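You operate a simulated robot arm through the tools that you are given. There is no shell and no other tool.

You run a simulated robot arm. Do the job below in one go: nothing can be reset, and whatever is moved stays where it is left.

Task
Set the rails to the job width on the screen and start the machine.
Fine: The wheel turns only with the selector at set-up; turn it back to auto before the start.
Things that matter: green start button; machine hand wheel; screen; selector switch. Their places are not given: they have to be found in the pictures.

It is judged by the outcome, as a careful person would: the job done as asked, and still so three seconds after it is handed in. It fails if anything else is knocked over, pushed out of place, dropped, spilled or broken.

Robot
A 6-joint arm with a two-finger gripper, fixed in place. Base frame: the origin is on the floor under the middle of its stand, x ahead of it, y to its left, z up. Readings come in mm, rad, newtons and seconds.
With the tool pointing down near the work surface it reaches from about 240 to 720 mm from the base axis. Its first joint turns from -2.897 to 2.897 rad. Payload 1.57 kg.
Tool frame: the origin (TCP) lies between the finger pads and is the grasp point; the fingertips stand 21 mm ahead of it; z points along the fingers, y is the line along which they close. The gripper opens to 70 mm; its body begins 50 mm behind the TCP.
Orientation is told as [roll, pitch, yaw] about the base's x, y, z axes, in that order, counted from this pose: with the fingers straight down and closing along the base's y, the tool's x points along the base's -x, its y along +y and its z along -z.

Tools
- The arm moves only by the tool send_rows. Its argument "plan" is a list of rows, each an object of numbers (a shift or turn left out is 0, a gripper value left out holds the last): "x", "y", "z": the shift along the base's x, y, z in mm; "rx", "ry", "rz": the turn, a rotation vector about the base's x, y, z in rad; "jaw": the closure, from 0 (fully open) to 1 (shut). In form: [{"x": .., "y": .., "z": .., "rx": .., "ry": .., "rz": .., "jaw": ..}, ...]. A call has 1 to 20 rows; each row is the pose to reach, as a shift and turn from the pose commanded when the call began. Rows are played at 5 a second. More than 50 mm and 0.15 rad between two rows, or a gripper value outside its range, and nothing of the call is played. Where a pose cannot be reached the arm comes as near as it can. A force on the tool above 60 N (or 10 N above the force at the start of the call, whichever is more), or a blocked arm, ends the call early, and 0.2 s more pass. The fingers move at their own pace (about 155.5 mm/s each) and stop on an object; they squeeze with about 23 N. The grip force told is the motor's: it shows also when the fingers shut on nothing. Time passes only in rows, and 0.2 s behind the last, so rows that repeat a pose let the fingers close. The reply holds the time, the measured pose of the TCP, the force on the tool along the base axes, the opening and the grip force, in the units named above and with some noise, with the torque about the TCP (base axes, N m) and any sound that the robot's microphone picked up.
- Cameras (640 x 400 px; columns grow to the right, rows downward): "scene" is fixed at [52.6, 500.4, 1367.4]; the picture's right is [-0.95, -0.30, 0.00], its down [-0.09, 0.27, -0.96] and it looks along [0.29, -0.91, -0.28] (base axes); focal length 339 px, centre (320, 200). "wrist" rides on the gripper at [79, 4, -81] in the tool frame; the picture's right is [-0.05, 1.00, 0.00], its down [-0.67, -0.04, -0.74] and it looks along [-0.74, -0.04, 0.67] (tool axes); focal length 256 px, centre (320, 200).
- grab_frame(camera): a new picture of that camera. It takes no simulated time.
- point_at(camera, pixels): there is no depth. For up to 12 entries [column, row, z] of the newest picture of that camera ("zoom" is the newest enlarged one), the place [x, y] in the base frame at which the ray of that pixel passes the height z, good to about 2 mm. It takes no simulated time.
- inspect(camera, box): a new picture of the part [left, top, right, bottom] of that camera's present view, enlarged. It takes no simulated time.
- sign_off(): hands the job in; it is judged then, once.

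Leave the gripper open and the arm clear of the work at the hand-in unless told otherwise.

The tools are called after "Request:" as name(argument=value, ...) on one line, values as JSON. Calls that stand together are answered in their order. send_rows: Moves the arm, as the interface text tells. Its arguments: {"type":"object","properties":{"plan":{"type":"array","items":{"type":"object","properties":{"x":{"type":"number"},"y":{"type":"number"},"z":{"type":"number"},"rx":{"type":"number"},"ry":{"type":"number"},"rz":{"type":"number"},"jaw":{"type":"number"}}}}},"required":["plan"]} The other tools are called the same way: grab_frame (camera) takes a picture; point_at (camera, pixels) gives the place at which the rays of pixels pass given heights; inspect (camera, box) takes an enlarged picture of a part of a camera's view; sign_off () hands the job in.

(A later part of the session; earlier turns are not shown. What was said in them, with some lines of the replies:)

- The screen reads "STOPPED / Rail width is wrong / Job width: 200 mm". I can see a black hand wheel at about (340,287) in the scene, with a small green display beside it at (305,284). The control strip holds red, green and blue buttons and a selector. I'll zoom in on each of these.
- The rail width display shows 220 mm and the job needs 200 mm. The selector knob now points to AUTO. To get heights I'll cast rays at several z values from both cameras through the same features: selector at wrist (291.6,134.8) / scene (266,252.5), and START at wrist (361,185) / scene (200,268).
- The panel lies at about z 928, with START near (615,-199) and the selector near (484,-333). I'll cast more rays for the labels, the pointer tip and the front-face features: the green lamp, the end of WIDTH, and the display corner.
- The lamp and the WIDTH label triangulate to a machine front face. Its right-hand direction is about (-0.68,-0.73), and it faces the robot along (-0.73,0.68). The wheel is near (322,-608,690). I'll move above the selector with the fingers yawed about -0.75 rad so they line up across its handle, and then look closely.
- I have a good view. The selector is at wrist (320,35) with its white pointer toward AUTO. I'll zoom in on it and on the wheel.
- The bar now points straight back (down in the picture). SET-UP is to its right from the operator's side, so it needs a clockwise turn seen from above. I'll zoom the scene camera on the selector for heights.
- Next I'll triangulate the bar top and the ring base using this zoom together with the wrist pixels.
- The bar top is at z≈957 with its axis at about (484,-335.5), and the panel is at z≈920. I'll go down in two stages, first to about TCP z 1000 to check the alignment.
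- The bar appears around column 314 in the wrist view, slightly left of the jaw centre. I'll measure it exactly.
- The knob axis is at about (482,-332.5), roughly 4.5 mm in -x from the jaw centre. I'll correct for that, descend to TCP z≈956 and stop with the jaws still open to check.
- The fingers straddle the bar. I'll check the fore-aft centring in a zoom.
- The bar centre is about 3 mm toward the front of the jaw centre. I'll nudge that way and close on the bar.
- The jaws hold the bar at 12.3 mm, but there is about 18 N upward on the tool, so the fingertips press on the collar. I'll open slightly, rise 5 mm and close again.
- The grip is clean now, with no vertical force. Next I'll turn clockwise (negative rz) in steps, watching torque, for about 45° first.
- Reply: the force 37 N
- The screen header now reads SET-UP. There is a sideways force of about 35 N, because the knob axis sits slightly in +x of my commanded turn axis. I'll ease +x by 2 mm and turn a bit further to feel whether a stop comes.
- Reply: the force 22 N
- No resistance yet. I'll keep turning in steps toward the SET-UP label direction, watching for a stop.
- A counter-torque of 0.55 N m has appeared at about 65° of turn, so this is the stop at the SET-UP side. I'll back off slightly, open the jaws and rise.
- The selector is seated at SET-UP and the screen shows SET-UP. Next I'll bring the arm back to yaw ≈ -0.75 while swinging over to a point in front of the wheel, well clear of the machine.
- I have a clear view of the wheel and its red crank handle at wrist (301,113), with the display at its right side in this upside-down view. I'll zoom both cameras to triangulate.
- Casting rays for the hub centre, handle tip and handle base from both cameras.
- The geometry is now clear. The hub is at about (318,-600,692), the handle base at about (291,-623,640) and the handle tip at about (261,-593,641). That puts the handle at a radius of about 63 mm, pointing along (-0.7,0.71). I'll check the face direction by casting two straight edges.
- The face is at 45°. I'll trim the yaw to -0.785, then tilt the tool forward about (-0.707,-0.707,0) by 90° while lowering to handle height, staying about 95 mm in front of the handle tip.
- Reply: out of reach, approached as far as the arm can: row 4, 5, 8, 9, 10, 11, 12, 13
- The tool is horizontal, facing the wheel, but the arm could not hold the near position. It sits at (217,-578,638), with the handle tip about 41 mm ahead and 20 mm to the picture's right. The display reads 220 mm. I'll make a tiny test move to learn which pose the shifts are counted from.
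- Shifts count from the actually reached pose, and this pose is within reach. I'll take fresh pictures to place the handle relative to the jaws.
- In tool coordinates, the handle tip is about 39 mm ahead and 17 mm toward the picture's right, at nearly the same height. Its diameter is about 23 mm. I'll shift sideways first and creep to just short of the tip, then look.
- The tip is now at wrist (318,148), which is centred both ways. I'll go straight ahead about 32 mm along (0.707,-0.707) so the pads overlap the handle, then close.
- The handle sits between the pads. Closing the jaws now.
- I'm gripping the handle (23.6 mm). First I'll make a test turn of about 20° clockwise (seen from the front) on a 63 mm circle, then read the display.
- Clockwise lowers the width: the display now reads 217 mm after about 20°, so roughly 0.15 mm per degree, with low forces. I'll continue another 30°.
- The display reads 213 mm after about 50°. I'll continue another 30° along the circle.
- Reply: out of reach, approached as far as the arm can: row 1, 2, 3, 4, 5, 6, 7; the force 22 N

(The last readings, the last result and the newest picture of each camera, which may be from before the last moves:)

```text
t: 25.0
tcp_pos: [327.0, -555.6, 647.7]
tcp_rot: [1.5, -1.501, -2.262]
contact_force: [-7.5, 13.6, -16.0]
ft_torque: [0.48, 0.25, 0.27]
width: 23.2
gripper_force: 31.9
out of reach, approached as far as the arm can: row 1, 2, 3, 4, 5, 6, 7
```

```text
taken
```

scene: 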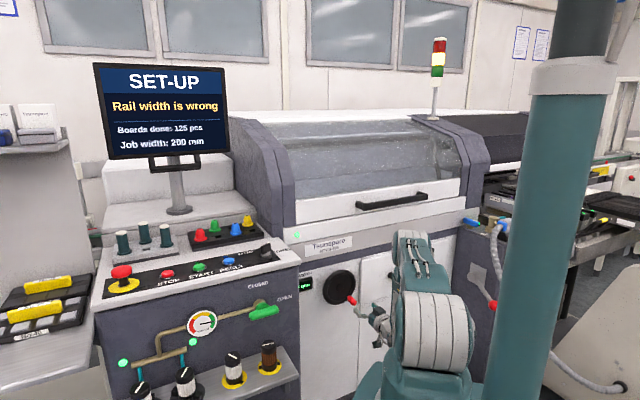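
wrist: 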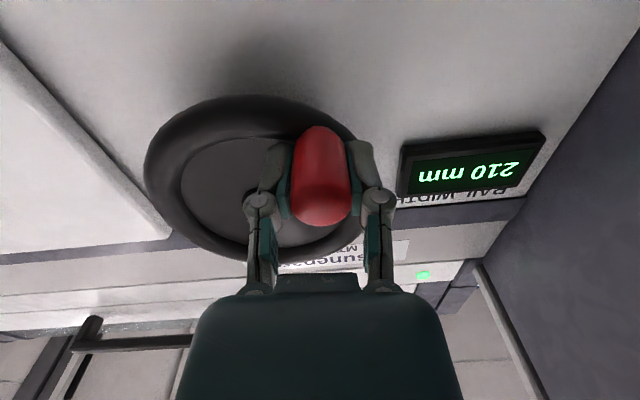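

The display reads 210 mm, but the horizontal tool has reached the arm's near limit here and was pushed about 10 mm deeper. The pads close along the face, so I can tilt the tool while still holding the handle. I'll tilt it back by about 40° (pointing forward and down) and ease back 6 mm, to get room for the rest of the turn.

Request:
send_rows(plan=[{"x": -1.5, "y": 1.5, "z": -1, "rx": 0.05, "ry": 0.05}, {"x": -3, "y": 3, "z": -2, "rx": 0.11, "ry": 0.11}, {"x": -4.2, "y": 4.2, "z": -2, "rx": 0.18, "ry": 0.18}, {"x": -4.2, "y": 4.2, "z": -2, "rx": 0.25, "ry": 0.25}, {"x": -4.2, "y": 4.2, "z": -2, "rx": 0.32, "ry": 0.32}, {"x": -4.2, "y": 4.2, "z": -2, "rx": 0.32, "ry": 0.32}])

Request:
grab_frame(camera="wrist")

Request:
grab_frame(camera="scene")

```text
t: 26.4
tcp_pos: [322.3, -553.8, 649.5]
tcp_rot: [0.117, -1.122, -0.9]
contact_force: [3.1, -20.6, 17.9]
ft_torque: [-0.28, -0.15, -0.19]
width: 23.5
gripper_force: 31.7
out of reach, approached as far as the arm can: row 1
```

```text
taken
```

wrist: 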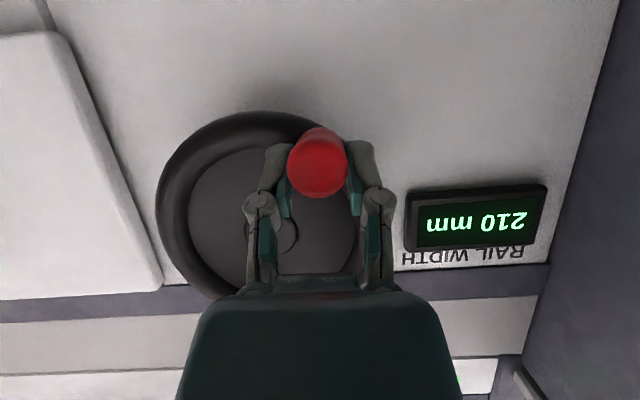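

```text
taken
```

scene: 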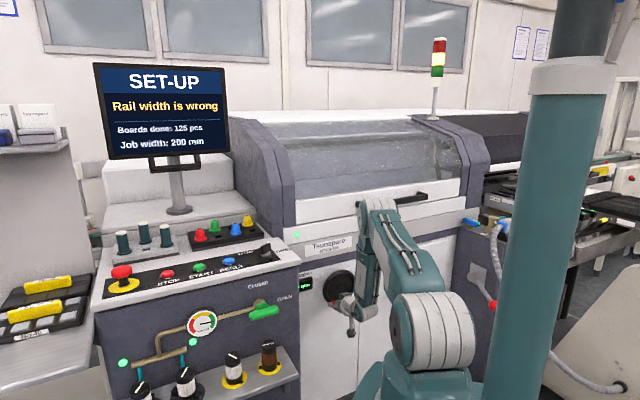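

The display still reads 210 mm and the tilt worked: the tool now points 64° from vertical and is within reach. The handle tip looks a little low in the jaws, so I'll zoom in from both cameras.

Request:
inspect(camera="scene", box=[308, 262, 404, 342])

Request:
inspect(camera="wrist", box=[240, 100, 400, 240])

```text
5.00 times, centred on (356, 302) of scene
```

zoom: 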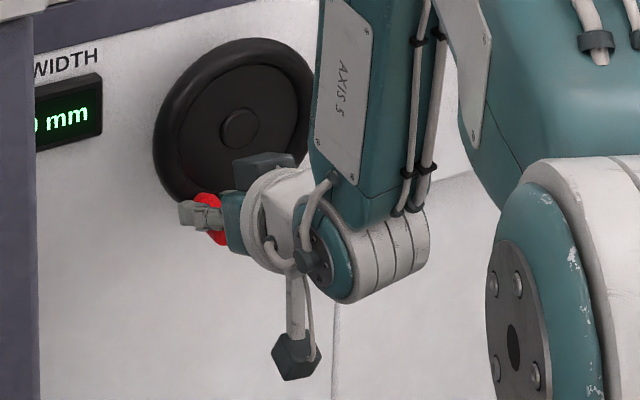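

```text
2.86 times, centred on (320, 170) of wrist
```

zoom: 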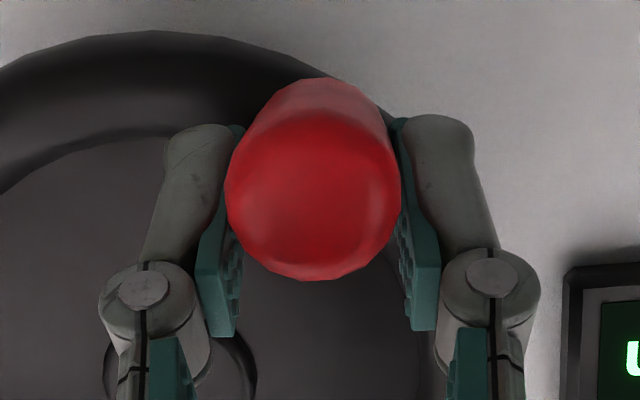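

The handle sits near the fingertip end, roughly 10 mm below the jaw centre. I'll open a little, lower 10 mm, tilt slightly more, and grip again properly.

Request:
send_rows(plan=[{"jaw": 0.45}, {"jaw": 0.45}, {"x": -1, "y": 1, "z": -5, "rx": 0.05, "ry": 0.05, "jaw": 0.45}, {"x": -1.5, "y": 1.5, "z": -10, "rx": 0.1, "ry": 0.1, "jaw": 0.45}, {"x": -1.5, "y": 1.5, "z": -10, "rx": 0.1, "ry": 0.1, "jaw": 0.45}])

Request:
grab_frame(camera="wrist")

Request:
inspect(camera="scene", box=[308, 262, 404, 342])

```text
t: 27.6
tcp_pos: [321.4, -550.0, 637.1]
tcp_rot: [0.091, -0.973, -0.873]
contact_force: [-0.1, 0.0, -0.3]
ft_torque: [-0.04, 0.01, 0.05]
width: 38.4
gripper_force: 0.0
```

```text
taken
```

wrist: 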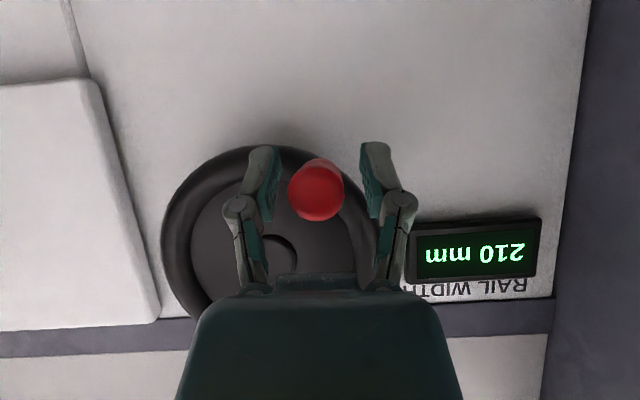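

```text
5.00 times, centred on (356, 302) of scene
```

zoom: 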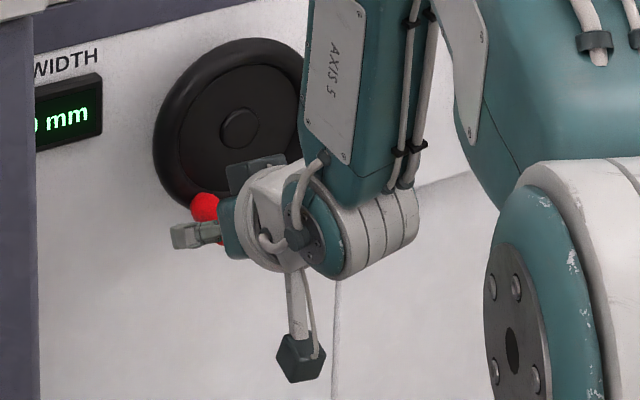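

The handle is now between the half-open jaws. I'll zoom the wrist view to measure its centring before gripping.

Request:
inspect(camera="wrist", box=[240, 130, 400, 250])

Request:
inspect(camera="scene", box=[336, 292, 376, 322])

```text
3.33 times, centred on (320, 190) of wrist
```

zoom: 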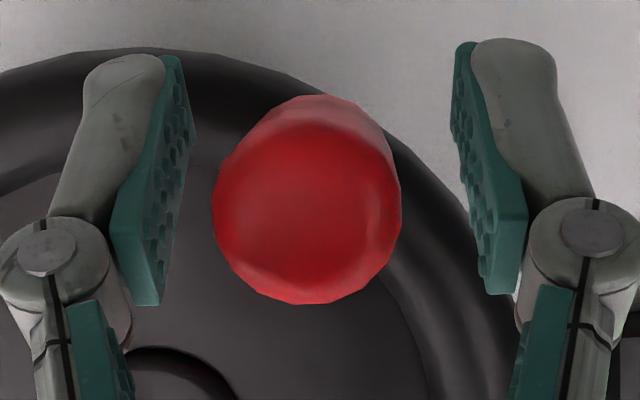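

```text
13.33 times, centred on (356, 307) of scene
```

zoom: 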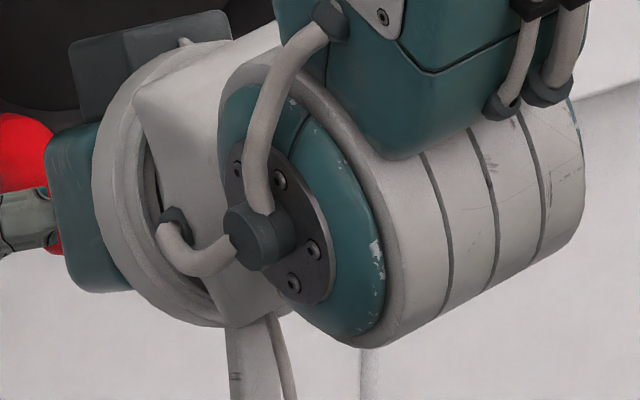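

The handle is now within about 2 mm of the jaw centre, with the TCP about 12 mm inside the tip. Closing on it.

Request:
send_rows(plan=[{"z": 2, "jaw": 0.45}, {"z": 2, "jaw": 1}, {"z": 2, "jaw": 1}, {"z": 2, "jaw": 1}])

```text
t: 28.6
tcp_pos: [320.5, -550.7, 639.2]
tcp_rot: [0.091, -0.972, -0.874]
contact_force: [-5.8, -0.3, 1.5]
ft_torque: [0.36, 0.31, -0.01]
width: 22.9
gripper_force: 32.0
```

I'm holding the handle centred, at about -125° on the circle. I'll continue clockwise another 35°.

Request:
send_rows(plan=[{"x": 3.1, "y": 3.1, "z": 3.4}, {"x": 6.0, "y": 6.0, "z": 7.1}, {"x": 8.6, "y": 8.6, "z": 11.2}, {"x": 11.0, "y": 11.0, "z": 15.6}, {"x": 13.1, "y": 13.1, "z": 20.3}, {"x": 14.9, "y": 14.9, "z": 25.2}, {"x": 16.4, "y": 16.4, "z": 30.3}, {"x": 16.4, "y": 16.4, "z": 30.3}])

Request:
grab_frame(camera="wrist")

```text
t: 30.4
tcp_pos: [336.8, -534.2, 669.0]
tcp_rot: [0.09, -0.973, -0.874]
contact_force: [-8.0, -4.2, 0.0]
ft_torque: [0.53, 0.36, 0.01]
width: 22.8
gripper_force: 31.9
```

```text
taken
```

wrist: 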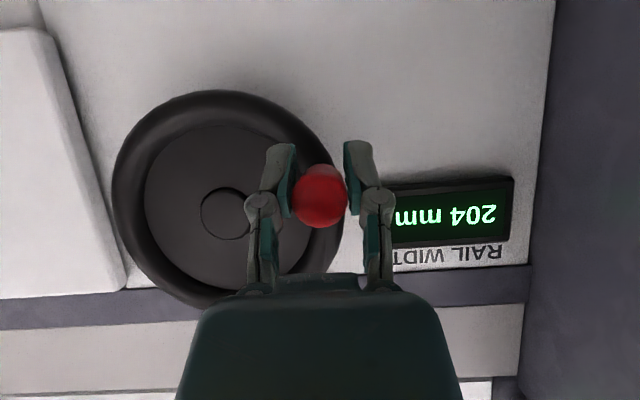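

The display reads 204 mm, so about 4 mm (roughly 27°) remain. I'll turn another 20° and read again.

Request:
send_rows(plan=[{"x": 1.2, "y": 1.2, "z": 5.3}, {"x": 2.0, "y": 2.0, "z": 10.7}, {"x": 2.5, "y": 2.5, "z": 16.2}, {"x": 2.7, "y": 2.7, "z": 21.7}, {"x": 2.7, "y": 2.7, "z": 21.7}])

Request:
grab_frame(camera="wrist")

Request:
inspect(camera="wrist", box=[380, 170, 540, 270])

```text
t: 31.6
tcp_pos: [337.8, -533.6, 689.3]
tcp_rot: [0.092, -0.972, -0.881]
contact_force: [-29.5, -26.0, -7.0]
ft_torque: [0.7, -0.01, 0.33]
width: 22.4
gripper_force: 32.2
```

```text
taken
```

wrist: 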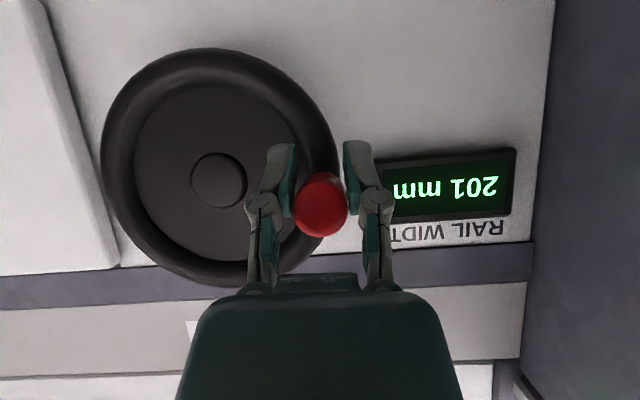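

```text
4.00 times, centred on (460, 220) of wrist
```

zoom: 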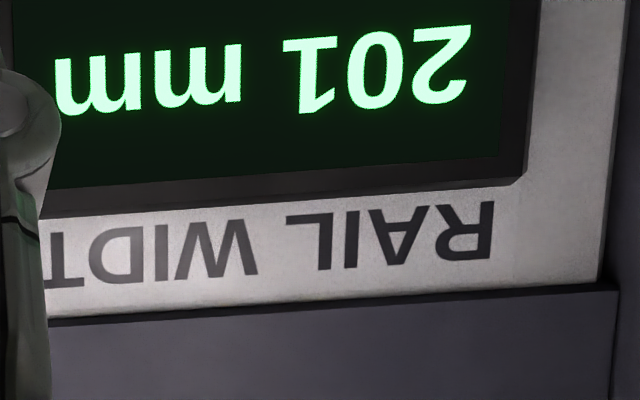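

The display reads 201 mm. There is a radial load of about 39 N, so I'll ease 2.5 mm toward the hub and raise in a small step, then read again.

Request:
send_rows(plan=[{"x": -1.0, "y": -1.0, "z": 1}, {"x": -1.8, "y": -1.8, "z": 2.5}, {"x": -1.8, "y": -1.8, "z": 2.5}])

Request:
inspect(camera="wrist", box=[380, 130, 540, 270])

```text
t: 32.4
tcp_pos: [336.3, -533.9, 692.5]
tcp_rot: [0.09, -0.975, -0.876]
contact_force: [-20.9, -22.7, -8.2]
ft_torque: [0.34, -0.45, 0.13]
width: 22.1
gripper_force: 31.9
```

```text
2.86 times, centred on (460, 200) of wrist
```

zoom: 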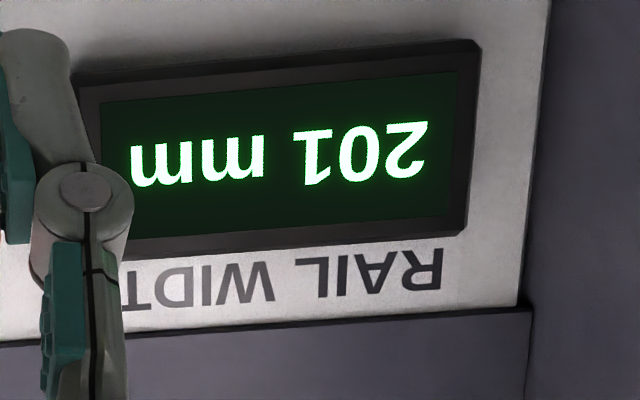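

Still 201 mm. I'll ease slightly more toward the hub and raise 2 mm.

Request:
send_rows(plan=[{"x": -0.6, "y": -0.6, "z": 1}, {"x": -1.1, "y": -1.1, "z": 2}, {"x": -1.1, "y": -1.1, "z": 2}])

Request:
inspect(camera="wrist", box=[380, 130, 540, 270])

```text
t: 33.2
tcp_pos: [336.7, -533.0, 695.2]
tcp_rot: [0.089, -0.972, -0.874]
contact_force: [-15.5, -19.7, -10.7]
ft_torque: [0.23, -0.6, 0.17]
width: 22.3
gripper_force: 32.3
```

```text
2.86 times, centred on (460, 200) of wrist
```

zoom: 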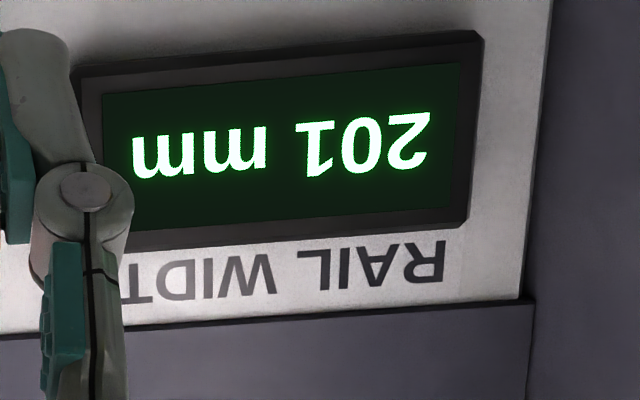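

Still 201 mm. Another 2.5 mm up.

Request:
send_rows(plan=[{"x": -0.4, "y": -0.4, "z": 1.2}, {"x": -0.7, "y": -0.7, "z": 2.5}, {"x": -0.7, "y": -0.7, "z": 2.5}])

Request:
inspect(camera="wrist", box=[380, 130, 540, 270])

```text
t: 34.0
tcp_pos: [336.2, -534.5, 696.8]
tcp_rot: [0.091, -0.973, -0.872]
contact_force: [-19.1, -13.7, -9.9]
ft_torque: [0.51, -0.12, 0.25]
width: 22.0
gripper_force: 32.2
```

```text
2.86 times, centred on (460, 200) of wrist
```

zoom: 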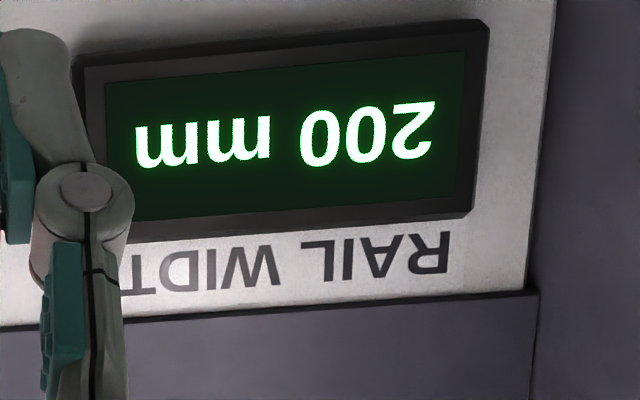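

The display reads 200 mm, just past the changeover. I'll check the screen before going to the middle of the 200 mm band.

Request:
inspect(camera="scene", box=[90, 60, 240, 160])

```text
4.00 times, centred on (165, 110) of scene
```

zoom: 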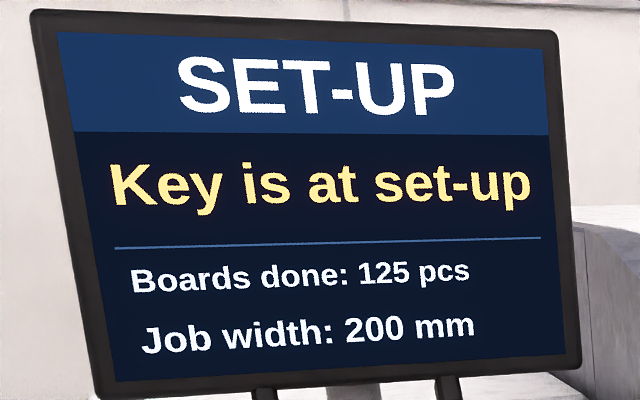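

The screen now says "Key is at set-up" and no longer flags the width. I'll go 2.5 mm further to sit mid-band, then read again.

Request:
send_rows(plan=[{"x": -0.5, "y": -0.5, "z": 1.3}, {"x": -0.9, "y": -0.9, "z": 2.6}, {"x": -0.9, "y": -0.9, "z": 2.6}])

Request:
inspect(camera="wrist", box=[380, 130, 540, 270])

Request:
grab_frame(camera="wrist")

```text
t: 34.8
tcp_pos: [335.6, -536.0, 698.2]
tcp_rot: [0.09, -0.973, -0.874]
contact_force: [-17.2, -4.8, -13.5]
ft_torque: [0.17, -0.46, 0.04]
width: 22.2
gripper_force: 32.3
```

```text
2.86 times, centred on (460, 200) of wrist
```

zoom: 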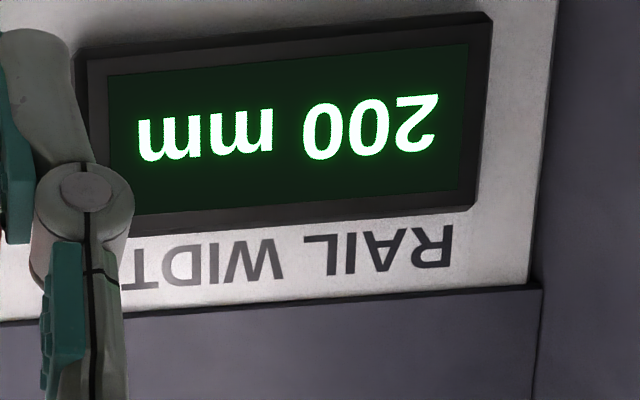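

```text
taken
```

wrist: 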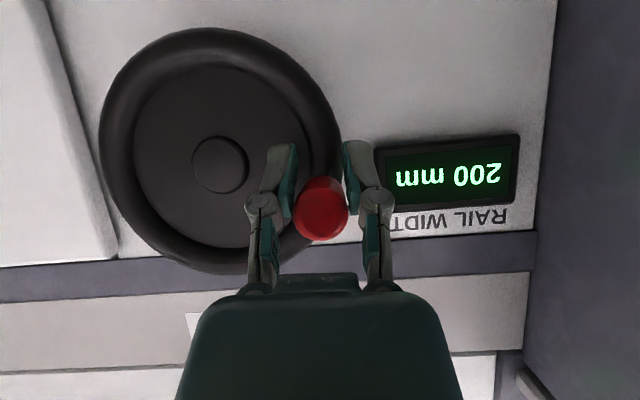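

Steady at 200 mm. One more small 1.5 mm nudge for centring, then I'll open the jaws and re-read.

Request:
send_rows(plan=[{"x": -0.3, "y": -0.3, "z": 0.8}, {"x": -0.5, "y": -0.5, "z": 1.6}, {"x": -0.5, "y": -0.5, "z": 1.6}, {"x": -0.5, "y": -0.5, "z": 1.6, "jaw": 0.6}, {"x": -0.5, "y": -0.5, "z": 1.6, "jaw": 0.45}, {"x": -0.5, "y": -0.5, "z": 1.6, "jaw": 0.45}])

Request:
grab_frame(camera="wrist")

Request:
inspect(camera="scene", box=[308, 252, 404, 332])

```text
t: 36.2
tcp_pos: [335.0, -536.3, 702.4]
tcp_rot: [0.09, -0.972, -0.873]
contact_force: [0.2, 0.6, -0.4]
ft_torque: [0.0, 0.01, -0.02]
width: 38.8
gripper_force: 0.1
```

```text
taken
```

wrist: 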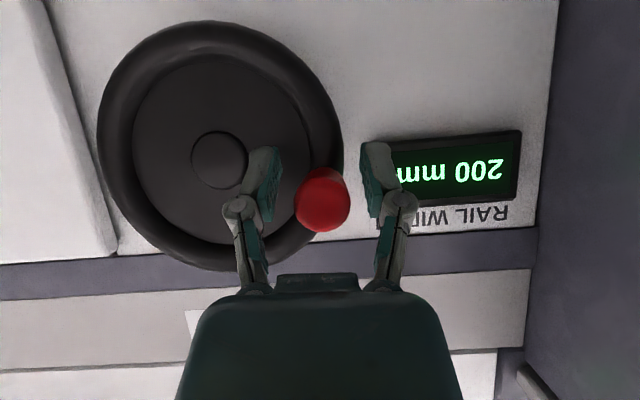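

```text
5.00 times, centred on (356, 292) of scene
```

zoom: 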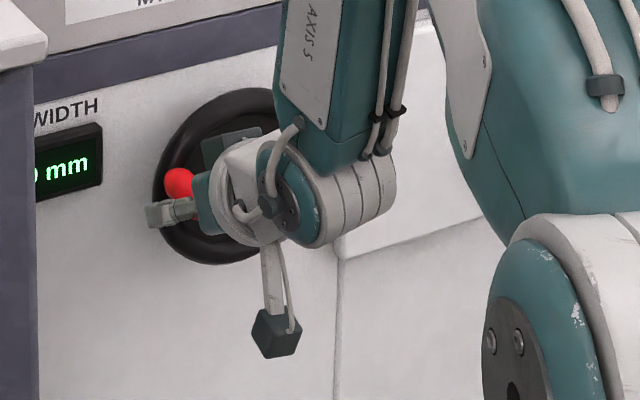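

After release the display still shows 200 mm. I'll open a bit more and back out along the tool axis, (-0.598,0.573,0.561), so the fingers slide off the handle without touching it.

Request:
send_rows(plan=[{"jaw": 0.25}, {"x": -6, "y": 5.7, "z": 5.6, "jaw": 0.25}, {"x": -15, "y": 14.3, "z": 14, "jaw": 0.25}, {"x": -30, "y": 28.7, "z": 28, "jaw": 0.25}, {"x": -48, "y": 46, "z": 45, "jaw": 0.25}, {"x": -66, "y": 63, "z": 62, "jaw": 0.25}, {"x": -72, "y": 69, "z": 67, "jaw": 0.25}])

Request:
grab_frame(camera="wrist")

Request:
grab_frame(camera="scene")

```text
t: 37.8
tcp_pos: [262.0, -468.2, 767.5]
tcp_rot: [0.091, -0.973, -0.875]
contact_force: [0.1, -0.3, -0.4]
ft_torque: [0.03, -0.02, -0.01]
width: 52.6
gripper_force: 0.0
```

```text
taken
```

wrist: 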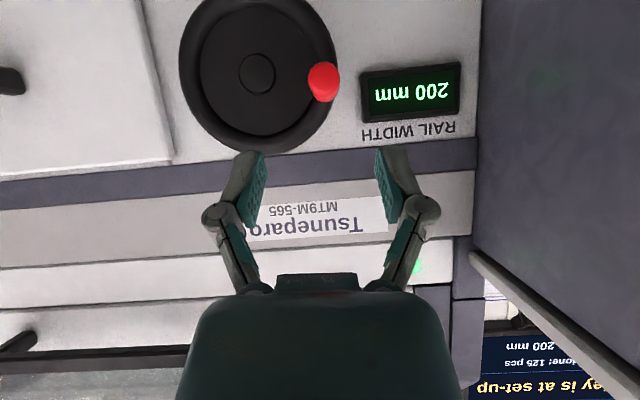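

```text
taken
```

scene: 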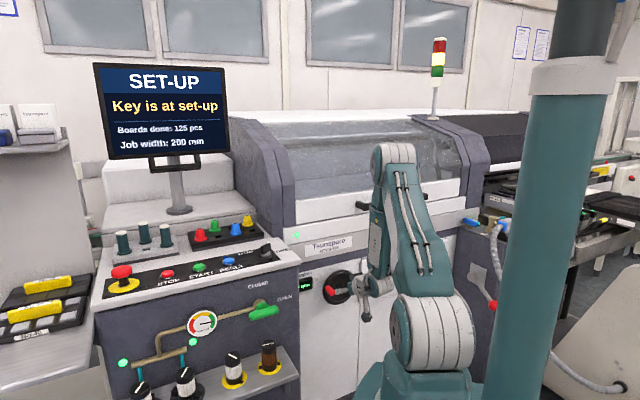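

Everything is clear and the display shows 200 mm. Next I'll straighten the tool to vertical while rising to about z 1000.

Request:
send_rows(plan=[{"x": 0, "y": 0, "z": 25, "rx": 0.07, "ry": 0.073, "jaw": 0}, {"x": 0, "y": 0, "z": 55, "rx": 0.15, "ry": 0.156, "jaw": 0}, {"x": 3, "y": 3, "z": 85, "rx": 0.23, "ry": 0.24, "jaw": 0}, {"x": 6, "y": 6, "z": 115, "rx": 0.31, "ry": 0.323, "jaw": 0}, {"x": 10, "y": 10, "z": 145, "rx": 0.39, "ry": 0.407, "jaw": 0}, {"x": 14, "y": 14, "z": 175, "rx": 0.47, "ry": 0.49, "jaw": 0}, {"x": 17, "y": 17, "z": 205, "rx": 0.56, "ry": 0.584, "jaw": 0}, {"x": 20, "y": 20, "z": 230, "rx": 0.62, "ry": 0.647, "jaw": 0}, {"x": 20, "y": 20, "z": 235, "rx": 0.675, "ry": 0.704, "jaw": 0}, {"x": 20, "y": 20, "z": 235, "rx": 0.675, "ry": 0.704, "jaw": 0}])

```text
t: 40.0
tcp_pos: [282.7, -448.7, 1004.0]
tcp_rot: [0.001, 0.001, -0.825]
contact_force: [0.7, -0.6, 0.7]
ft_torque: [0.03, 0.01, 0.01]
width: 69.7
gripper_force: 0.0
```

The tool is vertical at yaw -0.825. I'll move above the selector at about (481,-331,1030), turning to yaw -1.83 to match the bar at SET-UP.

Request:
send_rows(plan=[{"x": 15, "y": 9, "z": 12, "rz": -0.1}, {"x": 38, "y": 22, "z": 30, "rz": -0.21}, {"x": 62, "y": 36, "z": 40, "rz": -0.32}, {"x": 86, "y": 51, "z": 45, "rz": -0.43}, {"x": 110, "y": 65, "z": 45, "rz": -0.54}, {"x": 134, "y": 79, "z": 42, "rz": -0.65}, {"x": 158, "y": 93, "z": 38, "rz": -0.76}, {"x": 180, "y": 106, "z": 32, "rz": -0.87}, {"x": 198, "y": 118, "z": 26, "rz": -0.96}, {"x": 198, "y": 118, "z": 26, "rz": -1.006}, {"x": 198, "y": 118, "z": 26, "rz": -1.006}])

Request:
grab_frame(camera="wrist")

Request:
grab_frame(camera="scene")

```text
t: 42.4
tcp_pos: [481.0, -329.1, 1030.7]
tcp_rot: [-0.001, -0.002, -1.832]
contact_force: [0.0, 0.0, 0.3]
ft_torque: [-0.03, 0.02, 0.0]
width: 70.1
gripper_force: 0.0
```

```text
taken
```

wrist: 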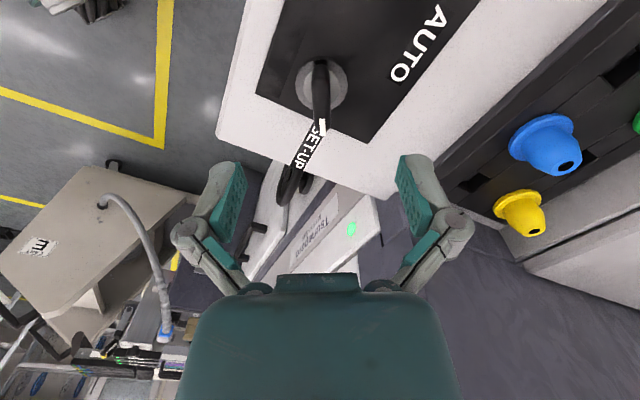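

```text
taken
```

scene: 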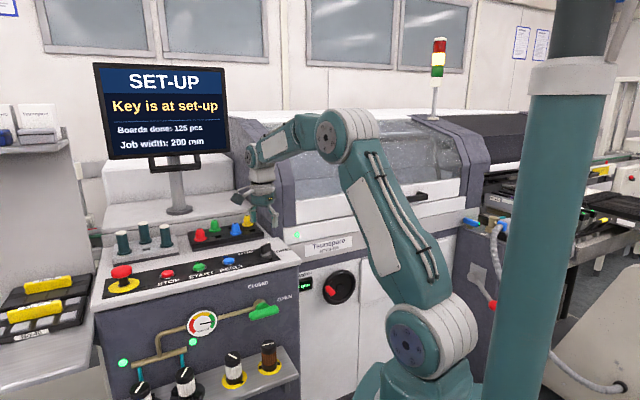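

The bar lines up with the jaw centre, and this is the same path I rose along earlier. I'll descend to TCP z≈961 and close on the bar.

Request:
send_rows(plan=[{"z": -30, "y": -0.5}, {"z": -55, "y": -0.8}, {"z": -69.5, "y": -0.8}, {"z": -69.5, "y": -0.8}])

Request:
inspect(camera="wrist", box=[240, 100, 400, 220])

```text
t: 43.4
tcp_pos: [480.5, -328.8, 961.3]
tcp_rot: [0.0, -0.001, -1.83]
contact_force: [-0.5, -0.2, -0.6]
ft_torque: [0.01, -0.01, 0.0]
width: 70.0
gripper_force: 0.1
```

```text
3.33 times, centred on (320, 160) of wrist
```

zoom: 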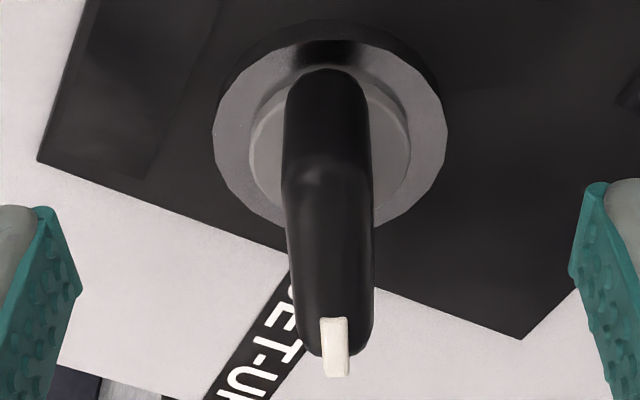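

It's well placed. Closing on the bar.

Request:
send_rows(plan=[{"jaw": 1}, {"jaw": 1}, {"jaw": 1}])

```text
t: 44.2
tcp_pos: [481.2, -330.3, 963.3]
tcp_rot: [0.005, -0.003, -1.83]
contact_force: [12.7, -3.0, 15.9]
ft_torque: [0.02, -0.3, 0.04]
width: 12.2
gripper_force: 32.6
```

Gripped (12.2 mm). I'll turn counter-clockwise back toward AUTO, first about 52°, and check forces.

Request:
send_rows(plan=[{"z": 1.5, "rz": 0.05}, {"z": 1.5, "rz": 0.15}, {"z": 1.5, "rz": 0.25}, {"z": 1.5, "rz": 0.35}, {"z": 1.5, "rz": 0.45}, {"z": 1.5, "rz": 0.55}, {"z": 1.5, "rz": 0.65}, {"z": 1.5, "rz": 0.75}, {"z": 1.5, "rz": 0.85}, {"z": 1.5, "rz": 0.9}, {"z": 1.5, "rz": 0.9}])

Request:
inspect(camera="scene", box=[90, 60, 240, 160])

```text
t: 46.6
tcp_pos: [479.3, -329.0, 961.6]
tcp_rot: [0.002, -0.002, -0.932]
contact_force: [-23.8, -0.4, 11.8]
ft_torque: [-0.46, 0.14, 0.0]
width: 12.0
gripper_force: 32.0
```

```text
4.00 times, centred on (165, 110) of scene
```

zoom: 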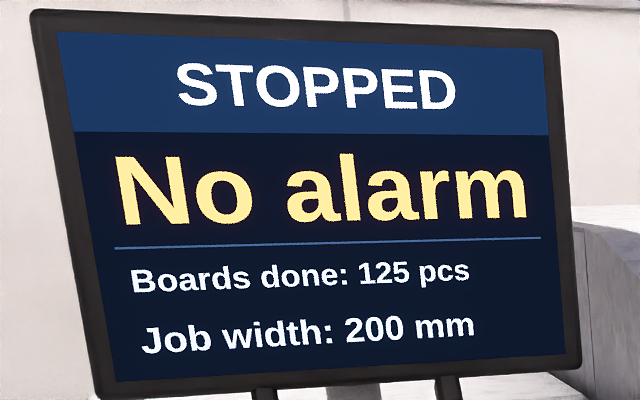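

The screen reads "STOPPED / No alarm". I'll finish the turn to the full AUTO position, easing the sideways load, until a stop torque shows.

Request:
send_rows(plan=[{"x": -1.2, "z": 0.5, "rz": 0.05}, {"x": -1.2, "z": 0.5, "rz": 0.1}, {"x": -1.2, "z": 0.5, "rz": 0.15}, {"x": -1.2, "z": 0.5, "rz": 0.18}, {"x": -1.2, "z": 0.5, "rz": 0.18}])

```text
t: 47.8
tcp_pos: [478.5, -330.3, 962.5]
tcp_rot: [0.0, 0.002, -0.753]
contact_force: [-29.7, -1.4, 0.5]
ft_torque: [0.07, 0.66, -0.54]
width: 12.2
gripper_force: 32.1
```

A stop torque of -0.54 N m has appeared, the same as at the initial AUTO position. I'll back off a touch, open and rise.

Request:
send_rows(plan=[{"x": -1, "rz": -0.03}, {"x": -1, "rz": -0.03, "jaw": 0.4}, {"x": -1, "rz": -0.03, "jaw": 0.0}, {"x": -1, "rz": -0.03, "jaw": 0.0, "z": 10}, {"x": -1, "z": 45, "rz": -0.03, "jaw": 0.0}, {"x": -1, "z": 85, "rz": -0.03, "jaw": 0.0}, {"x": -1, "z": 100, "rz": -0.03, "jaw": 0.0}])

Request:
grab_frame(camera="wrist")

Request:
grab_frame(camera="scene")

```text
t: 49.4
tcp_pos: [479.7, -329.5, 1063.1]
tcp_rot: [0.0, -0.002, -0.781]
contact_force: [0.2, 0.0, -0.2]
ft_torque: [-0.01, -0.02, 0.0]
width: 69.9
gripper_force: 0.0
```

```text
taken
```

wrist: 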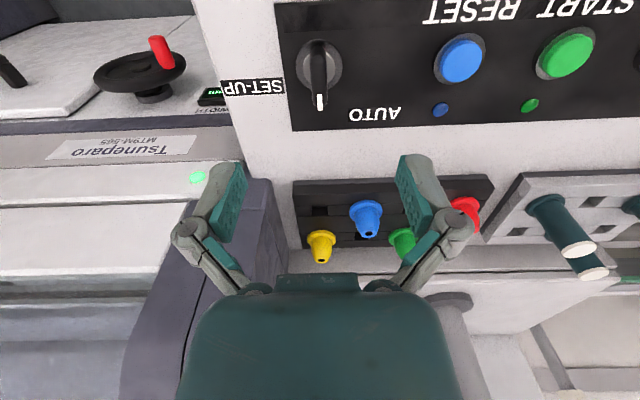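

```text
taken
```

scene: 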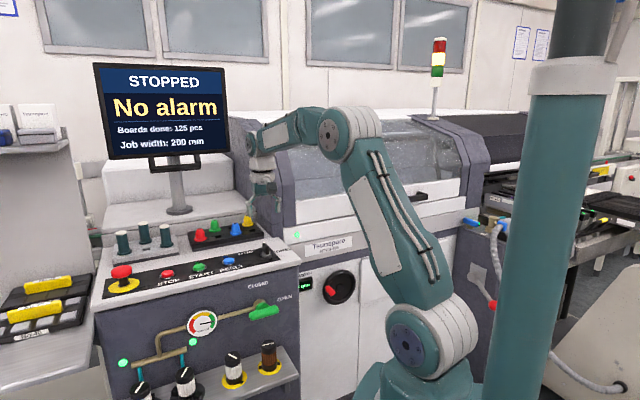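

The selector is back at AUTO (pointer straight back) and the screen reads "STOPPED / No alarm". Next is the green START button, second from the left. I'll get its ray points and those of its neighbours.

Request:
point_at(camera="wrist", pixels=[[566, 52, 925], [566, 52, 935], [461, 58, 930], [545, 205, 950], [580, 250, 1000], [594, 273, 1000]])

Request:
inspect(camera="scene", box=[160, 240, 240, 290])

```text
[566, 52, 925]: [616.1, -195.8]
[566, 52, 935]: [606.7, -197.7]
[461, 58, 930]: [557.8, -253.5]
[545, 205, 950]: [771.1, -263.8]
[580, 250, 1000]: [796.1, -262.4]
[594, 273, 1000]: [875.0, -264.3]
```

```text
8.00 times, centred on (200, 265) of scene
```

zoom: 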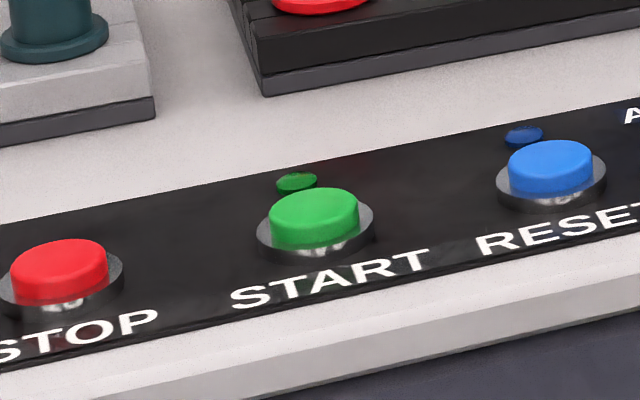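

Request:
point_at(camera="zoom", pixels=[[314, 208, 925], [314, 208, 930], [314, 208, 935], [314, 208, 940]])

```text
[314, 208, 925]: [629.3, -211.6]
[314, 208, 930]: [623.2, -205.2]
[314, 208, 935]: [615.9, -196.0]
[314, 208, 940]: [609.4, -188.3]
```

The button top is at about (612,-198, z≈934). I'll close the fingers and move above it at z≈1030 to check alignment.

Request:
send_rows(plan=[{"x": 15, "y": 15, "z": 0, "jaw": 1}, {"x": 45, "y": 45, "z": 0, "jaw": 1}, {"x": 75, "y": 75, "z": 0, "jaw": 1}, {"x": 105, "y": 105, "z": -10, "jaw": 1}, {"x": 132, "y": 131, "z": -33, "jaw": 1}, {"x": 132, "y": 131, "z": -33, "jaw": 1}])

Request:
grab_frame(camera="wrist")

Request:
inspect(camera="scene", box=[130, 200, 258, 280])

```text
t: 50.8
tcp_pos: [610.7, -200.0, 1029.3]
tcp_rot: [-0.002, -0.002, -0.782]
contact_force: [0.1, -0.8, 0.4]
ft_torque: [0.02, -0.05, 0.04]
width: 0.0
gripper_force: 23.1
```

```text
taken
```

wrist: 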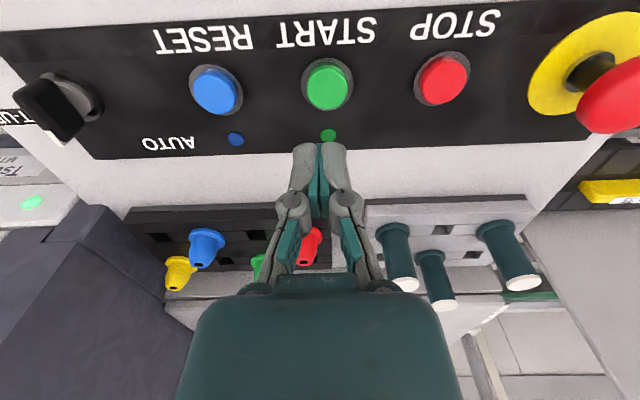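

```text
5.00 times, centred on (194, 240) of scene
```

zoom: 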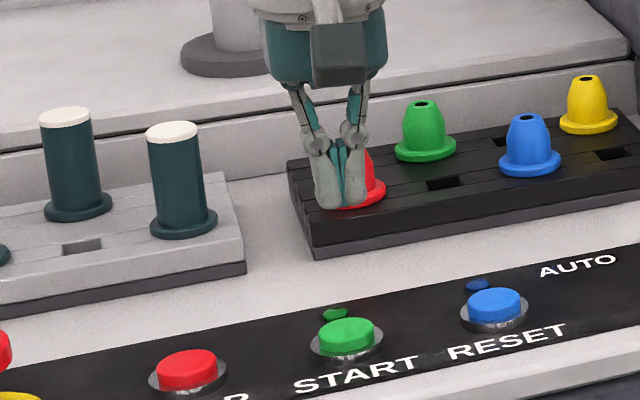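

Request:
inspect(camera="wrist", box=[280, 40, 376, 140])

Request:
point_at(camera="wrist", pixels=[[327, 84.5, 934], [320, 88, 934], [327, 87, 930]])

```text
4.00 times, centred on (328, 90) of wrist
```

zoom: 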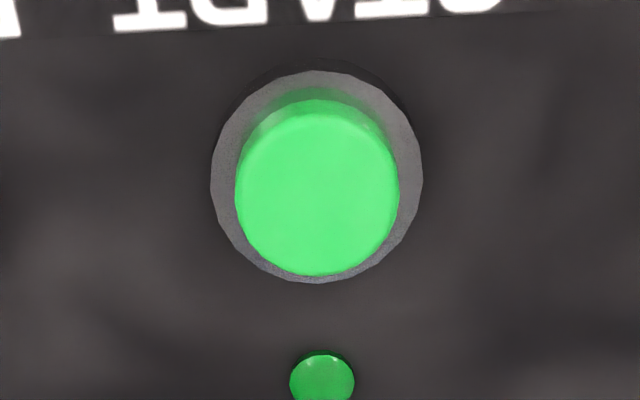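

```text
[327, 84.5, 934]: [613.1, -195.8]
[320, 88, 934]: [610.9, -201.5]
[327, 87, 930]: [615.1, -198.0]
```

The cap centre is at about (614,-197). I'll shift (+3,+4.5) and descend to TCP z≈962, with the fingertips about 7 mm above the cap.

Request:
send_rows(plan=[{"x": 3, "y": 4.5, "z": -10, "jaw": 1}, {"x": 3, "y": 4.5, "z": -40, "jaw": 1}, {"x": 3, "y": 4.5, "z": -67, "jaw": 1}, {"x": 3, "y": 4.5, "z": -67, "jaw": 1}])

Request:
grab_frame(camera="wrist")

Request:
inspect(camera="scene", box=[160, 230, 240, 280])

```text
t: 51.8
tcp_pos: [613.2, -195.6, 961.2]
tcp_rot: [0.0, 0.0, -0.781]
contact_force: [0.3, -0.1, 0.5]
ft_torque: [-0.02, 0.01, 0.0]
width: 0.0
gripper_force: 23.4
```

```text
taken
```

wrist: 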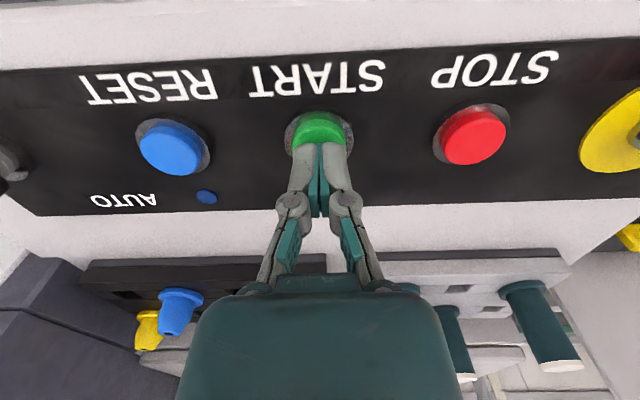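

```text
8.00 times, centred on (200, 255) of scene
```

zoom: 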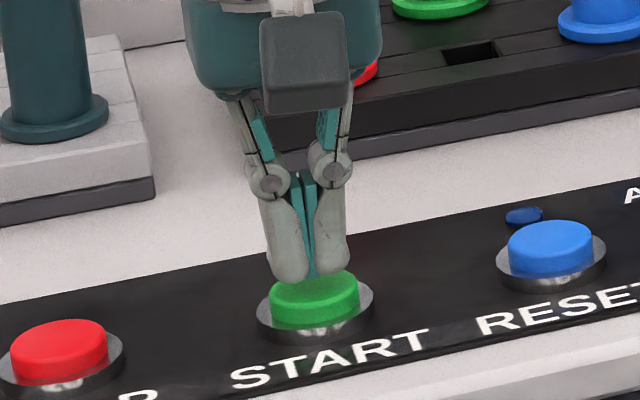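

The fingertips are centred just above the green cap. I'll press down in small steps while watching the force.

Request:
send_rows(plan=[{"z": -2}, {"z": -4}, {"z": -6}, {"z": -6}])

Request:
inspect(camera="scene", box=[90, 60, 240, 160])

```text
t: 52.8
tcp_pos: [613.8, -193.2, 956.2]
tcp_rot: [0.0, -0.001, -0.781]
contact_force: [0.0, 0.4, -0.7]
ft_torque: [0.0, -0.01, 0.0]
width: 0.0
gripper_force: 22.9
```

```text
4.00 times, centred on (165, 110) of scene
```

zoom: 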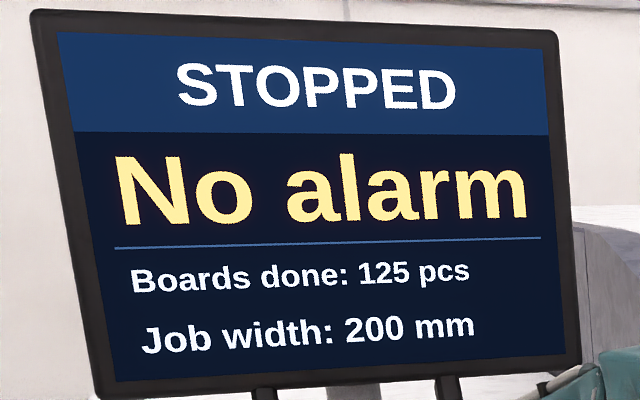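

No contact force yet at TCP z 956. I'll continue down in 1.5–2 mm steps.

Request:
send_rows(plan=[{"z": -1.5}, {"z": -3}, {"z": -4.5}, {"z": -4.5}])

Request:
grab_frame(camera="scene")

```text
t: 53.8
tcp_pos: [613.3, -193.1, 953.5]
tcp_rot: [0.001, -0.002, -0.781]
contact_force: [-0.4, 0.5, 2.6]
ft_torque: [-0.02, 0.0, 0.01]
width: 0.1
gripper_force: 23.3
```

```text
taken
```

scene: 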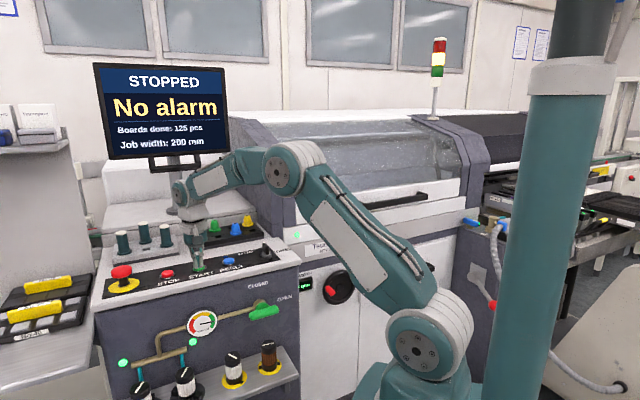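

Contact has begun (2.6 N). Pressing further to click it.

Request:
send_rows(plan=[{"z": -1}, {"z": -2}, {"z": -3}, {"z": -3}])

Request:
grab_frame(camera="scene")

```text
t: 54.8
tcp_pos: [614.6, -194.2, 949.4]
tcp_rot: [0.0, -0.003, -0.782]
contact_force: [-1.8, 1.6, 7.7]
ft_torque: [0.03, 0.05, 0.01]
width: 6.0
gripper_force: 28.1
heard: click
```

```text
taken
```

scene: 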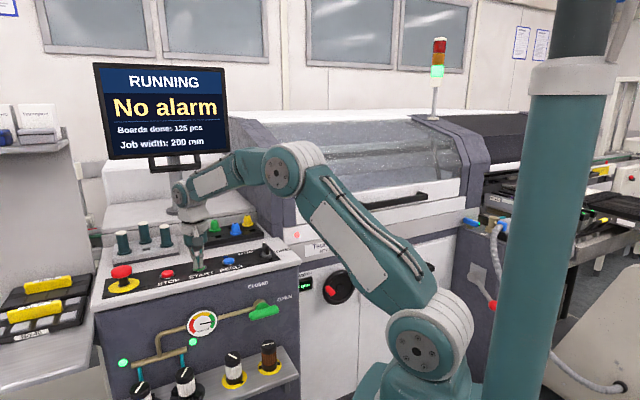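

There was a click, the screen reads "RUNNING / No alarm", and the tower light is green. I'll lift straight off, then open the gripper higher up.

Request:
send_rows(plan=[{"z": 5}, {"z": 15}, {"z": 45}, {"z": 85}, {"z": 125}, {"z": 160}, {"x": -30, "y": 5, "z": 190}, {"x": -70, "y": 10, "z": 215, "jaw": 0}, {"x": -110, "y": 10, "z": 235, "jaw": 0}, {"x": -150, "y": 10, "z": 250, "jaw": 0}, {"x": -150, "y": 10, "z": 250, "jaw": 0}])

Request:
grab_frame(camera="scene")

Request:
grab_frame(camera="wrist")

```text
t: 57.2
tcp_pos: [461.8, -181.7, 1198.3]
tcp_rot: [0.001, -0.002, -0.782]
contact_force: [0.4, -0.7, 0.0]
ft_torque: [0.04, -0.01, -0.01]
width: 70.1
gripper_force: 0.0
```

```text
taken
```

scene: 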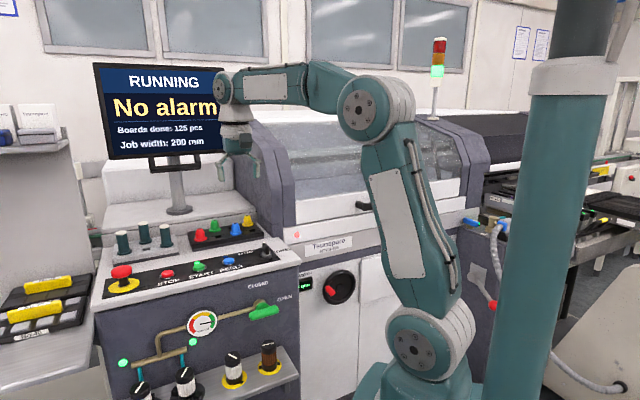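

```text
taken
```

wrist: 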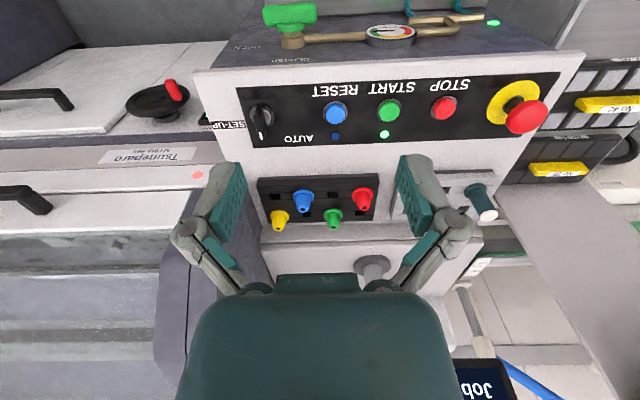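

It's RUNNING, the START lamp is lit, and the arm is clear with the gripper open. I'll wait a couple of seconds and confirm the state holds.

Request:
send_rows(plan=[{"x": -20, "z": 10}, {"x": -40, "z": 20}, {"x": -60, "z": 20}, {"x": -60, "z": 20}, {"x": -60, "z": 20}, {"x": -60, "z": 20}, {"x": -60, "z": 20}, {"x": -60, "z": 20}, {"x": -60, "z": 20}, {"x": -60, "z": 20}, {"x": -60, "z": 20}, {"x": -60, "z": 20}, {"x": -60, "z": 20}, {"x": -60, "z": 20}, {"x": -60, "z": 20}])

Request:
grab_frame(camera="scene")

Request:
inspect(camera="scene", box=[280, 225, 410, 315])

Request:
inspect(camera="scene", box=[90, 60, 240, 160])

Request:
inspect(camera="wrist", box=[100, 60, 300, 185])

```text
t: 60.4
tcp_pos: [404.3, -182.3, 1219.4]
tcp_rot: [0.0, -0.001, -0.784]
contact_force: [0.5, 0.4, -0.3]
ft_torque: [0.0, 0.01, 0.01]
width: 70.0
gripper_force: 0.1
```

```text
taken
```

scene: 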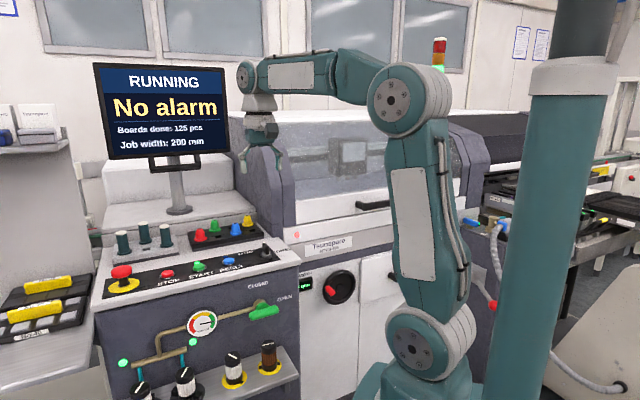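

```text
4.44 times, centred on (345, 270) of scene
```

zoom: 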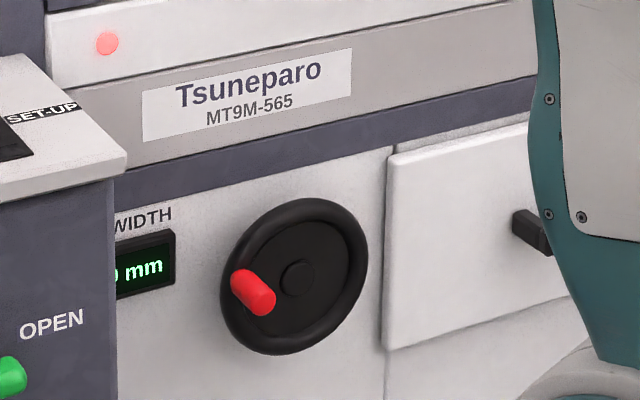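

```text
4.00 times, centred on (165, 110) of scene
```

zoom: 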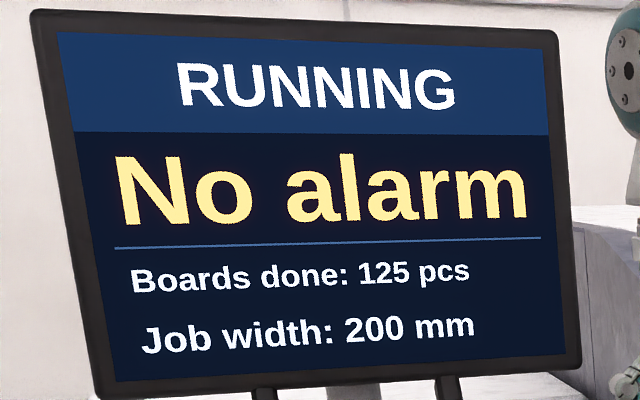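

```text
3.20 times, centred on (200, 122) of wrist
```

zoom: 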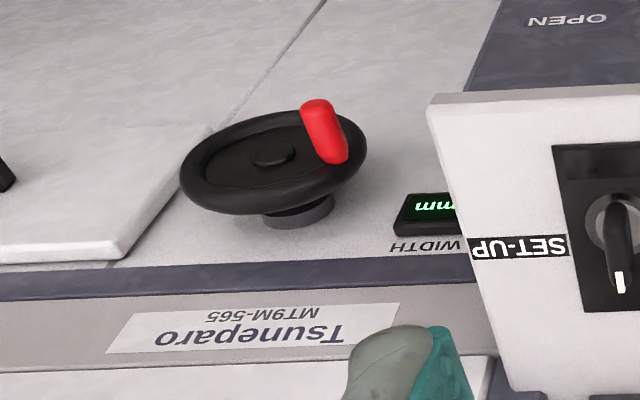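

The machine has stayed at "RUNNING / No alarm" for several seconds. The rails are at 200 mm, the selector is at AUTO, nothing was disturbed, and the arm is clear with the gripper open. Handing in.

Request:
sign_off()

```text
The job is handed in.
```

The rails are set to the 200 mm job width and the machine is running. The screen reads "RUNNING / No alarm" and the tower light is green.

- **Rail width:** I turned the selector to SET-UP and the hand wheel clockwise until the display went from 220 mm to 200 mm. It still showed 200 mm when I backed away from the wheel, and the width alarm has cleared.
- **Start:** I turned the selector back to AUTO, then pressed the green START button and heard it click. The machine was still running several seconds later when I handed in.
- **Surroundings:** I saw nothing knocked over or moved. The gripper is open and the arm is clear of the work.
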